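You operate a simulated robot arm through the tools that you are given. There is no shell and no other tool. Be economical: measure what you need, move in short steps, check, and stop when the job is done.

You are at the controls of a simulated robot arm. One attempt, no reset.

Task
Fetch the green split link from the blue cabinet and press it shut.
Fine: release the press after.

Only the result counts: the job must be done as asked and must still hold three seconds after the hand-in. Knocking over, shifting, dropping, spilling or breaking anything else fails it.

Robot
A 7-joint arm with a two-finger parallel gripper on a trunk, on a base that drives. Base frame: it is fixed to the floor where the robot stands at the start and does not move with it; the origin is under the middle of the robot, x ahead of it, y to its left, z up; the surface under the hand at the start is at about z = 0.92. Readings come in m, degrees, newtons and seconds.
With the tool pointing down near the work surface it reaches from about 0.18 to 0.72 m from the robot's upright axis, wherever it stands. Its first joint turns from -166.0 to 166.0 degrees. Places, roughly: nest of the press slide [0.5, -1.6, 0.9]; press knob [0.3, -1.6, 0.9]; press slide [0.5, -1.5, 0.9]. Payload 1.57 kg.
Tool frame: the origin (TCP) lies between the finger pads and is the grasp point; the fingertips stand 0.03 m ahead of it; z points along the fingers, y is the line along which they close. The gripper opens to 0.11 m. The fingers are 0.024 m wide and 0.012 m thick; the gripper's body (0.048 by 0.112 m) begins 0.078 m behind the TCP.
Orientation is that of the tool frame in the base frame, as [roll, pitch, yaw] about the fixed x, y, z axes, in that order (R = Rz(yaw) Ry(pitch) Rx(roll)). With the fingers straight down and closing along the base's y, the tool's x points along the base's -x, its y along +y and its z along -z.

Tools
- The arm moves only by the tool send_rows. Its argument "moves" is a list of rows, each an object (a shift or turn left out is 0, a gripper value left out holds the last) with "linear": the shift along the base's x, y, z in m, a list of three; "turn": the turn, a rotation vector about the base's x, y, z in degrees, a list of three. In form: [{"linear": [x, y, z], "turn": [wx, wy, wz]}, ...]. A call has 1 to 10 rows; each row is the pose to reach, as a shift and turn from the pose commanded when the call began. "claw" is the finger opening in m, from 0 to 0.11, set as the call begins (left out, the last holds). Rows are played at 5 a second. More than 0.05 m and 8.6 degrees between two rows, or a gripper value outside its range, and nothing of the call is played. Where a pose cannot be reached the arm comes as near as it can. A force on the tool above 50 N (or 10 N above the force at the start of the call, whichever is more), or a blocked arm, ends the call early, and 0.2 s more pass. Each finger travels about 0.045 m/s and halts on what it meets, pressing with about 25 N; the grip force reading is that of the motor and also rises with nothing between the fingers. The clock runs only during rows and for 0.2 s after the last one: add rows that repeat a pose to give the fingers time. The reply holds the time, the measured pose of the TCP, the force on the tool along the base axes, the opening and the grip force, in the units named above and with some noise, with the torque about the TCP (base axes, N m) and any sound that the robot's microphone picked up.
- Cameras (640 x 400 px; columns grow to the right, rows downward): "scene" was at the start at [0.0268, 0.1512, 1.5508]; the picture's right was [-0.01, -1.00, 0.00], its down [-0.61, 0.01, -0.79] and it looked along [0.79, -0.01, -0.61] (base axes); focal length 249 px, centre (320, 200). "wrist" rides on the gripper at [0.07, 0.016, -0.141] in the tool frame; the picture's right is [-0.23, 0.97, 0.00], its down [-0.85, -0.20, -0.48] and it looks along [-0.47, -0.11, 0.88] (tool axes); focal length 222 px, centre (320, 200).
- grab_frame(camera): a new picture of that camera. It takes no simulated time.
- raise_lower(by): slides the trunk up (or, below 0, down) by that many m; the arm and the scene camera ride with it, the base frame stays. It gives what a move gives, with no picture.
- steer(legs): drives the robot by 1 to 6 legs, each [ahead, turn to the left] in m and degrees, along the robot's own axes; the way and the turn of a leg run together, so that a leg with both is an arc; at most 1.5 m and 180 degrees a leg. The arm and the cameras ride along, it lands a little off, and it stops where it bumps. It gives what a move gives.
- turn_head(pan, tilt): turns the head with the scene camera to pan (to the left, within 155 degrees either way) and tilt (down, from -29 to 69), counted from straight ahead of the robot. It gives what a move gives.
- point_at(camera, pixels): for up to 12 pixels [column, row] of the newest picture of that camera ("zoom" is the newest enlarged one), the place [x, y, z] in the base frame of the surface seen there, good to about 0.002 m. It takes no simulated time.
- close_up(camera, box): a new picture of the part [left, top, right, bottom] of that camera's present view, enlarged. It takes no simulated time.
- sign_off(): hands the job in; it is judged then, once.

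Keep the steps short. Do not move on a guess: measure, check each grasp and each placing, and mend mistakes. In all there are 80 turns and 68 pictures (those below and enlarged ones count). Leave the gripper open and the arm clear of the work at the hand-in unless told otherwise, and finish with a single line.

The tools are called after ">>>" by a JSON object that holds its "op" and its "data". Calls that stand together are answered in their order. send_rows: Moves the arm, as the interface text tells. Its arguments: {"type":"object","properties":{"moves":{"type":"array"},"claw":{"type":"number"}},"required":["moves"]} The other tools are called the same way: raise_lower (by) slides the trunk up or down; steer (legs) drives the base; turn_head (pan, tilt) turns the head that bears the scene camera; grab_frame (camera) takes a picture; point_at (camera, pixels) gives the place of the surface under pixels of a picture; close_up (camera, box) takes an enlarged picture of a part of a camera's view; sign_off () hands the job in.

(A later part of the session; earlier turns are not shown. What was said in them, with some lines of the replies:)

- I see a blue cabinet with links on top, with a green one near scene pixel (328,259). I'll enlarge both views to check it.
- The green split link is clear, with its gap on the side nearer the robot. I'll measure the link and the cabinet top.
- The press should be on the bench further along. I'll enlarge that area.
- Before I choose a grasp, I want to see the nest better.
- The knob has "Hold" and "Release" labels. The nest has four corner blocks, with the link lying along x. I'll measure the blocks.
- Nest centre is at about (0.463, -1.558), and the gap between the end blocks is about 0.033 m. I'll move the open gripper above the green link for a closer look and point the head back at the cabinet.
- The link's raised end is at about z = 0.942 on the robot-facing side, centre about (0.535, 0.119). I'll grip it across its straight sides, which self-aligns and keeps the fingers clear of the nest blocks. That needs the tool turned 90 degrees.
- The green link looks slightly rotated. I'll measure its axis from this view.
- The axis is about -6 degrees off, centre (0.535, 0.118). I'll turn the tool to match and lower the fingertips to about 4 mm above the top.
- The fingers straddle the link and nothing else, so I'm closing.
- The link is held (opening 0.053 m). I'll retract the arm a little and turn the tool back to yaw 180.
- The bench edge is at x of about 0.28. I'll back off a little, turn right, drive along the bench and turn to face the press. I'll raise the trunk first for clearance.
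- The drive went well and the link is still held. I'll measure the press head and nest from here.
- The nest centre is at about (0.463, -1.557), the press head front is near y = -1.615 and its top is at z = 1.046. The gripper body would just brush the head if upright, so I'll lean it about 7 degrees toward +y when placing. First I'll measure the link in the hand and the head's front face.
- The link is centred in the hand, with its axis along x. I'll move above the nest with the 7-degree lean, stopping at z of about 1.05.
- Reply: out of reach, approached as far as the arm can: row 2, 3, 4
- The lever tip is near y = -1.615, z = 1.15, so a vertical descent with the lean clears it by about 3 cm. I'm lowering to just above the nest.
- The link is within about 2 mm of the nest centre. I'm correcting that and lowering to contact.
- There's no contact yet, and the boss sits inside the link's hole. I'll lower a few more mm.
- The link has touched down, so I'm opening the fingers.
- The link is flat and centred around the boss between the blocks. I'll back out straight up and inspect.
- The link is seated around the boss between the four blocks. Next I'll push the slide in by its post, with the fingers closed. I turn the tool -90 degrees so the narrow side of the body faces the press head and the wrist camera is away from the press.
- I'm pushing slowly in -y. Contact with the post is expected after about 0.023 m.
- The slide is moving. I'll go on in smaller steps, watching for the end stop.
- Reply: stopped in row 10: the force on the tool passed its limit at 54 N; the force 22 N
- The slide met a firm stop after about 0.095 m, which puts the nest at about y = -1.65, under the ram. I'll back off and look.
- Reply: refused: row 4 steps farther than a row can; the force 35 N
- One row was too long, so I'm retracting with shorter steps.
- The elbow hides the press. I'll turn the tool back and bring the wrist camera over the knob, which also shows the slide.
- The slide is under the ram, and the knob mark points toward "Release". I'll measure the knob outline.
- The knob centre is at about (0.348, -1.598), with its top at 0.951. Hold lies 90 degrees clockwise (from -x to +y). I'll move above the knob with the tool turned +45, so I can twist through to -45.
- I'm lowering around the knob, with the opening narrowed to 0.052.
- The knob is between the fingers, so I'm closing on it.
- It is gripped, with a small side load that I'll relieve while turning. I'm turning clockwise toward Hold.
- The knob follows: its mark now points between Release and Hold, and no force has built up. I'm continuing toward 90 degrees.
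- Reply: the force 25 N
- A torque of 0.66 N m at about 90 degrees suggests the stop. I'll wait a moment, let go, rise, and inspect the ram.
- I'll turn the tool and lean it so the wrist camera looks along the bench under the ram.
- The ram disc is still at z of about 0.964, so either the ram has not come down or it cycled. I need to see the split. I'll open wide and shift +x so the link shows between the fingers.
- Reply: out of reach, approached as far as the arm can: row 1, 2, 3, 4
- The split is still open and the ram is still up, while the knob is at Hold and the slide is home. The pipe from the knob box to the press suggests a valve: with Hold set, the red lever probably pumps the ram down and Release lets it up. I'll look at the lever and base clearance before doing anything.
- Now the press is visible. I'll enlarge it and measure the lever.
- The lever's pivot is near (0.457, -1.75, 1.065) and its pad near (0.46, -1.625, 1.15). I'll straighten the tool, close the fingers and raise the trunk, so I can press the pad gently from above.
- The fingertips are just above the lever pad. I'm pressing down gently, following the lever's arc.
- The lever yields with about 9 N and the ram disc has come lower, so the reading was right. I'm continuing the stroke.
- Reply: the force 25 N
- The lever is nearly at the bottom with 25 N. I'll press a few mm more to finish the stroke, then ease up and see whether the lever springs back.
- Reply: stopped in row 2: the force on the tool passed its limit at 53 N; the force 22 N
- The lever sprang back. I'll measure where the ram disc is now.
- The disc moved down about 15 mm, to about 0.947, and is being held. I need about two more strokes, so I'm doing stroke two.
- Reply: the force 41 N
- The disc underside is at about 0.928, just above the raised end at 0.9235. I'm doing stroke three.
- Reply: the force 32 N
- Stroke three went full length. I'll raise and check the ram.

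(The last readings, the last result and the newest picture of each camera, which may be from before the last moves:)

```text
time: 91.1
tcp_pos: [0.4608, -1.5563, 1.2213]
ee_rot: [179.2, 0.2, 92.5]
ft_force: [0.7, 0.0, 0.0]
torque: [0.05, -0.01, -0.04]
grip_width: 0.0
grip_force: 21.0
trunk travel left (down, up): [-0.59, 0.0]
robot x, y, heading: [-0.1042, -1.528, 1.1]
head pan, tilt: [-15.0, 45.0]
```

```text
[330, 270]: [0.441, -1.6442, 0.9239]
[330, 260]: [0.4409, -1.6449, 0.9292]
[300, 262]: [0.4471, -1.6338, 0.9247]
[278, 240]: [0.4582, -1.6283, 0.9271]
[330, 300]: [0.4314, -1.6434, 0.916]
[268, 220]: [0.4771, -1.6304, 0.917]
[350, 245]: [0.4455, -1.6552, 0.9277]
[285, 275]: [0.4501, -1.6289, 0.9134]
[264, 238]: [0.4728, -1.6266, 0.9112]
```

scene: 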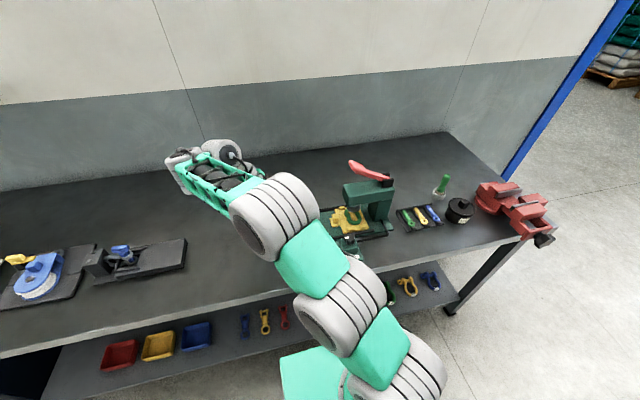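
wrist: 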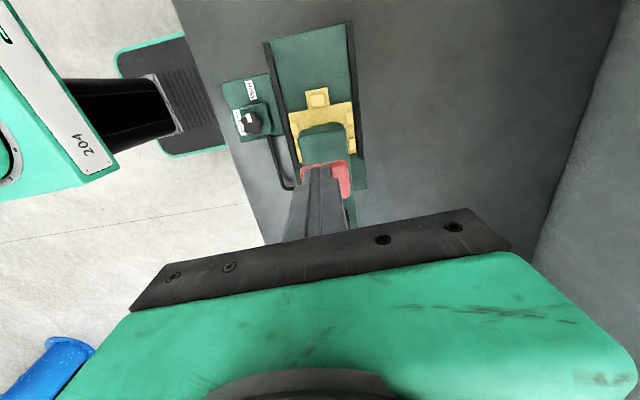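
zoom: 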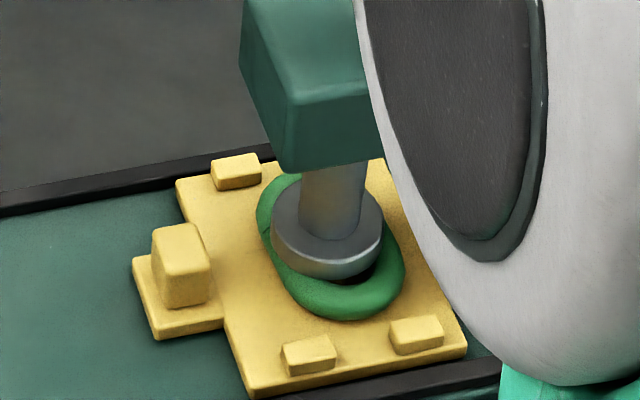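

The disc underside is now about 0.920, on the link. I'll do one more stroke to be sure it is fully pressed. The arm stops at 50 N if it is already solid.

>>> {"op": "send_rows", "data": {"moves": [{"linear": [-0.001, -0.04, -0.005]}, {"linear": [-0.002, -0.076, -0.015]}, {"linear": [-0.002, -0.076, -0.033]}, {"linear": [-0.002, -0.075, -0.043]}, {"linear": [-0.002, -0.073, -0.053]}, {"linear": [-0.002, -0.069, -0.063]}]}}

>>> {"op": "send_rows", "data": {"moves": [{"linear": [0, 0.002, -0.006]}, {"linear": [0, 0.004, -0.012]}, {"linear": [0, 0.005, -0.018]}, {"linear": [0, 0.006, -0.024]}, {"linear": [0, 0.007, -0.03]}, {"linear": [0, 0.008, -0.036]}, {"linear": [0, 0.009, -0.042]}, {"linear": [0, 0.009, -0.045]}, {"linear": [0, 0.009, -0.046]}]}}

>>> {"op": "send_rows", "data": {"moves": [{"linear": [0, 0, 0.02]}, {"linear": [0, 0, 0.05]}, {"linear": [0, 0.0, 0.09]}, {"linear": [0, 0.03, 0.11]}, {"linear": [0, 0.06, 0.11]}, {"linear": [0, 0.06, 0.11]}]}}

>>> {"op": "close_up", "data": {"camera": "scene", "box": [320, 200, 380, 245]}}

>>> {"op": "point_at", "data": {"camera": "zoom", "pixels": [[330, 270], [330, 260], [300, 262], [278, 240], [330, 275], [300, 270]]}}

```text
time: 92.5
tcp_pos: [0.4563, -1.6217, 1.1612]
ee_rot: [179.2, 0.2, 92.4]
ft_force: [0.9, 2.8, 4.0]
torque: [0.11, 0.01, -0.03]
grip_width: 0.0
grip_force: 21.7
trunk travel left (down, up): [-0.59, 0.0]
robot x, y, heading: [-0.1041, -1.5287, 1.5]
head pan, tilt: [-15.0, 45.0]
```

```text
time: 94.5
tcp_pos: [0.4568, -1.6141, 1.1165]
ee_rot: [178.9, 0.3, 92.5]
ft_force: [-4.9, 3.8, 34.6]
torque: [0.52, 0.28, -0.03]
grip_width: 0.0001
grip_force: 21.5
trunk travel left (down, up): [-0.59, 0.0]
robot x, y, heading: [-0.1045, -1.5328, 1.0]
head pan, tilt: [-15.0, 45.0]
```

```text
time: 95.9
tcp_pos: [0.4568, -1.554, 1.2203]
ee_rot: [179.4, 0.1, 92.6]
ft_force: [0.4, -0.3, -0.5]
torque: [0.02, -0.01, 0.02]
grip_width: 0.0
grip_force: 21.6
trunk travel left (down, up): [-0.59, 0.0]
robot x, y, heading: [-0.103, -1.5297, 1.4]
head pan, tilt: [-15.0, 45.0]
```

```text
8.89 times, centred on (350, 222) of scene
```

zoom: 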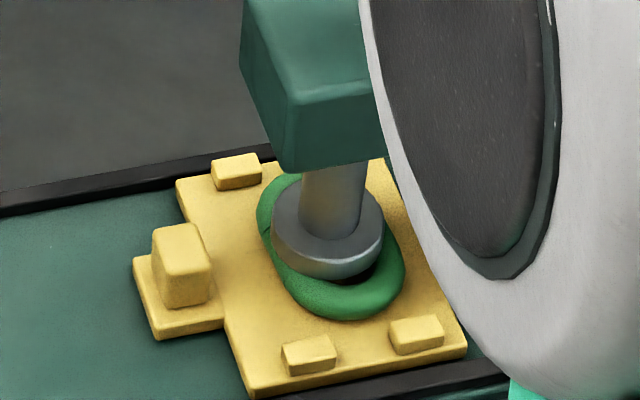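

```text
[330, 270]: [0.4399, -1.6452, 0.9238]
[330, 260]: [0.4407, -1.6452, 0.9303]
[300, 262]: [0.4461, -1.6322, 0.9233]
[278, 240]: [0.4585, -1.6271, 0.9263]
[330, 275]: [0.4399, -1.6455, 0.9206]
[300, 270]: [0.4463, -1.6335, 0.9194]
```

The ram did not move, so it has bottomed and the link is fully pressed. Now I'll release: go back to the knob with the tool at yaw 135 for a counter-clockwise turn.

>>> {"op": "send_rows", "data": {"moves": [{"linear": [-0.03, 0.02, 0], "turn": [0, 0, 5]}, {"linear": [-0.06, 0.03, -0.02], "turn": [0, 0, 13]}, {"linear": [-0.09, 0.02, -0.05], "turn": [0, 0, 21]}, {"linear": [-0.108, 0, -0.08], "turn": [0, 0, 29]}, {"linear": [-0.108, -0.02, -0.12], "turn": [0, 0, 37]}, {"linear": [-0.108, -0.046, -0.155], "turn": [0, 0, 42]}, {"linear": [-0.108, -0.046, -0.2], "turn": [0, 0, 42]}, {"linear": [-0.108, -0.046, -0.2], "turn": [0, 0, 42]}], "claw": 0.055}}

>>> {"op": "close_up", "data": {"camera": "wrist", "box": [200, 80, 460, 250]}}

>>> {"op": "point_at", "data": {"camera": "zoom", "pixels": [[320, 200], [300, 220], [280, 240], [340, 220]]}}

```text
time: 97.7
tcp_pos: [0.3478, -1.6006, 1.0249]
ee_rot: [179.4, 0.2, 134.6]
ft_force: [0.3, -0.7, 0.7]
torque: [0.01, -0.01, -0.02]
grip_width: 0.0549
grip_force: 0.0
trunk travel left (down, up): [-0.59, 0.0]
robot x, y, heading: [-0.104, -1.5305, 1.2]
head pan, tilt: [-15.0, 45.0]
```

```text
2.35 times, centred on (330, 165) of wrist
```

zoom: 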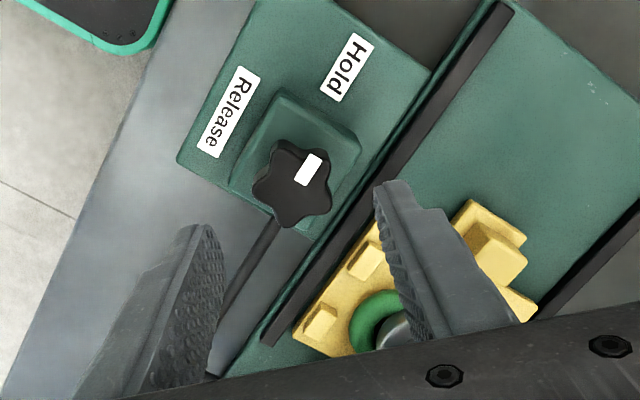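

```text
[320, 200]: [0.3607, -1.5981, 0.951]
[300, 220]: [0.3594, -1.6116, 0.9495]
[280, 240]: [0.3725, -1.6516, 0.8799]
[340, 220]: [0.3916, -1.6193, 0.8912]
```

The knob is centred between the fingers. I'm lowering and gripping.

>>> {"op": "send_rows", "data": {"moves": [{"linear": [0.001, 0, -0.03]}, {"linear": [0.001, 0, -0.055]}, {"linear": [0.001, 0, -0.065]}, {"linear": [0.001, 0, -0.065]}]}}

>>> {"op": "send_rows", "data": {"moves": [{}, {}, {}, {}], "claw": 0.02}}

```text
time: 98.7
tcp_pos: [0.3513, -1.6001, 0.9591]
ee_rot: [179.3, 0.2, 134.6]
ft_force: [-0.2, 0.4, -1.0]
torque: [0.01, -0.01, -0.03]
grip_width: 0.055
grip_force: 0.0
trunk travel left (down, up): [-0.59, 0.0]
robot x, y, heading: [-0.1016, -1.5308, 1.1]
head pan, tilt: [-15.0, 45.0]
```

```text
time: 99.7
tcp_pos: [0.3491, -1.6007, 0.9581]
ee_rot: [179.4, 0.1, 134.3]
ft_force: [-4.9, -6.3, 1.0]
torque: [-0.62, 0.54, 0.01]
grip_width: 0.035
grip_force: 39.3
trunk travel left (down, up): [-0.59, 0.0]
robot x, y, heading: [-0.1018, -1.531, 1.4]
head pan, tilt: [-15.0, 45.0]
```

It is gripped at 0.035. I'm turning it counter-clockwise by 90 degrees to Release.

>>> {"op": "send_rows", "data": {"moves": [{"turn": [0, 0, 5]}, {"linear": [-0.0005, -0.0005, 0], "turn": [0, 0, 11]}, {"linear": [-0.0005, -0.0005, 0], "turn": [0, 0, 17]}, {"linear": [-0.0005, -0.0005, 0], "turn": [0, 0, 23]}, {"linear": [-0.0005, -0.0005, 0], "turn": [0, 0, 29]}, {"linear": [-0.0005, -0.0005, 0], "turn": [0, 0, 35]}, {"linear": [-0.0005, -0.0005, 0], "turn": [0, 0, 41]}, {"linear": [-0.0005, -0.0005, 0], "turn": [0, 0, 45]}]}}

>>> {"op": "send_rows", "data": {"moves": [{"turn": [0, 0, 6]}, {"turn": [0, 0, 12]}, {"turn": [0, 0, 18]}, {"turn": [0, 0, 24]}, {"turn": [0, 0, 30]}, {"turn": [0, 0, 36]}, {"turn": [0, 0, 42]}, {"turn": [0, 0, 46]}, {"turn": [0, 0, 46]}]}}

>>> {"op": "close_up", "data": {"camera": "wrist", "box": [160, 80, 440, 250]}}

```text
time: 101.5
tcp_pos: [0.3489, -1.6009, 0.959]
ee_rot: [179.3, 0.4, 179.7]
ft_force: [-9.9, -8.0, 16.4]
torque: [-0.7, 0.17, -0.03]
grip_width: 0.0349
grip_force: 41.8
trunk travel left (down, up): [-0.59, 0.0]
robot x, y, heading: [-0.1073, -1.532, 1.4]
head pan, tilt: [-15.0, 45.0]
```

```text
time: 103.5
tcp_pos: [0.3502, -1.6004, 0.9588]
ee_rot: [179.3, 0.2, -134.4]
ft_force: [0.1, -9.9, 27.6]
torque: [-0.56, -0.13, -0.34]
grip_width: 0.0346
grip_force: 42.0
trunk travel left (down, up): [-0.59, 0.0]
robot x, y, heading: [-0.102, -1.5276, 1.1]
head pan, tilt: [-15.0, 45.0]
```

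```text
2.29 times, centred on (300, 165) of wrist
```

zoom: 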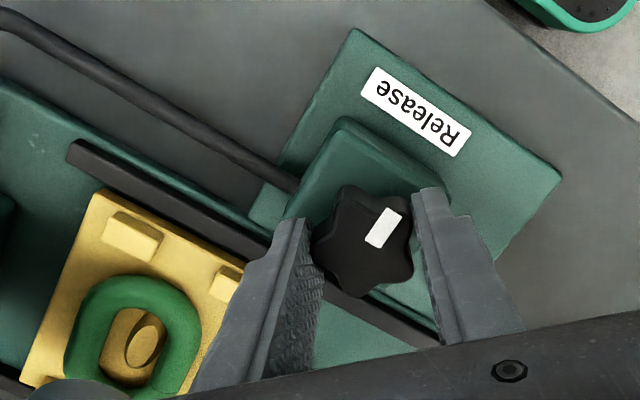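

The mark is at Release, and the link is visible again below the raised ram. I'm opening, rising and moving clear.

>>> {"op": "send_rows", "data": {"moves": [{"turn": [0, 0, -1]}, {"turn": [0, 0, -1]}, {"turn": [0, 0, -1]}], "claw": 0.055}}

>>> {"op": "send_rows", "data": {"moves": [{"linear": [0, 0, 0.03]}, {"linear": [0, 0, 0.07]}, {"linear": [-0.02, 0.03, 0.1]}, {"linear": [-0.04, 0.07, 0.12]}, {"linear": [-0.05, 0.11, 0.12]}, {"linear": [-0.05, 0.11, 0.12]}]}}

>>> {"op": "grab_frame", "data": {"camera": "wrist"}}

```text
time: 104.3
tcp_pos: [0.3489, -1.5997, 0.9571]
ee_rot: [179.2, 0.2, -135.4]
ft_force: [0.6, 0.9, -0.5]
torque: [0.04, -0.01, -0.02]
grip_width: 0.0551
grip_force: 0.0
trunk travel left (down, up): [-0.59, 0.0]
robot x, y, heading: [-0.1007, -1.5339, 1.3]
head pan, tilt: [-15.0, 45.0]
```

```text
time: 105.7
tcp_pos: [0.2998, -1.4882, 1.0798]
ee_rot: [179.2, 0.3, -135.5]
ft_force: [0.2, 0.2, -0.2]
torque: [-0.01, -0.05, -0.01]
grip_width: 0.0552
grip_force: 0.0
trunk travel left (down, up): [-0.59, 0.0]
robot x, y, heading: [-0.1044, -1.5294, 1.0]
head pan, tilt: [-15.0, 45.0]
```

```text
5 pictures are left
```

wrist: 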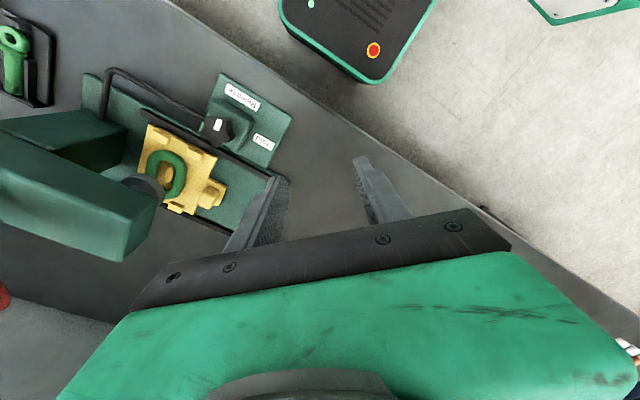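

I can see the ram raised and the link's split side from here. I'll enlarge to verify that it is shut.

>>> {"op": "close_up", "data": {"camera": "wrist", "box": [110, 120, 240, 215]}}

>>> {"op": "point_at", "data": {"camera": "zoom", "pixels": [[340, 200], [325, 250], [315, 290], [330, 230], [310, 300], [150, 290], [130, 290], [270, 145]]}}

```text
4.21 times, centred on (175, 168) of wrist
```

zoom: 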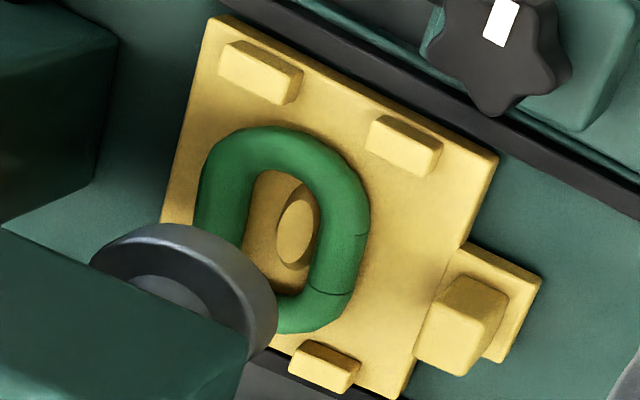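

```text
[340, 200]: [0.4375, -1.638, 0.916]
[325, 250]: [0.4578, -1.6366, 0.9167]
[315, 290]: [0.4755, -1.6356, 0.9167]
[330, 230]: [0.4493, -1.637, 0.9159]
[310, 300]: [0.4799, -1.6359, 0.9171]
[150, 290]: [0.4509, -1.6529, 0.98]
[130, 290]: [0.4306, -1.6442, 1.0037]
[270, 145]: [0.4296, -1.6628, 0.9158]
```

The link is shut: its split side is flush at z = 0.917 with only a hairline seam. The ram is up and the knob is at Release. I'll open the gripper and pull the arm clear before handing in.

>>> {"op": "send_rows", "data": {"moves": [{"linear": [-0.02, 0.03, 0.02]}, {"linear": [-0.04, 0.06, 0.04]}, {"linear": [-0.04, 0.09, 0.06]}, {"linear": [-0.04, 0.09, 0.06]}], "claw": 0.11}}

>>> {"op": "grab_frame", "data": {"camera": "scene"}}

```text
time: 106.7
tcp_pos: [0.2617, -1.4006, 1.1388]
ee_rot: [179.3, 0.2, -135.5]
ft_force: [-0.2, -0.9, -0.1]
torque: [-0.01, -0.06, -0.01]
grip_width: 0.1098
grip_force: 0.0
trunk travel left (down, up): [-0.59, 0.0]
robot x, y, heading: [-0.1041, -1.5328, 1.5]
head pan, tilt: [-15.0, 45.0]
```

```text
3 pictures are left
```

scene: 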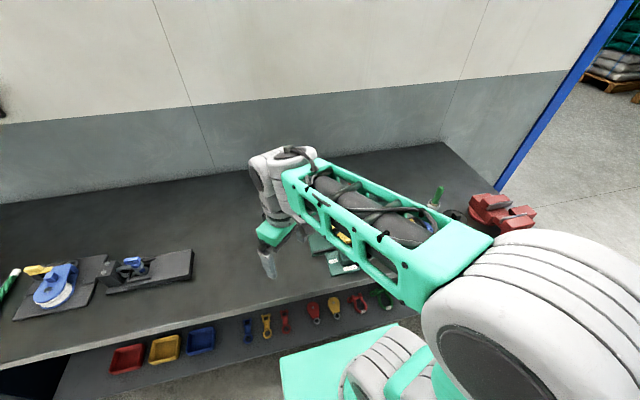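

The arm is clear, the gripper is open, and I see nothing else disturbed. I'm handing in.

>>> {"op": "sign_off", "data": {}}

```text
The job is handed in.
```

The green split link is pressed shut and lying in the press nest, the press is released with its ram up, and the arm is clear with the gripper open.
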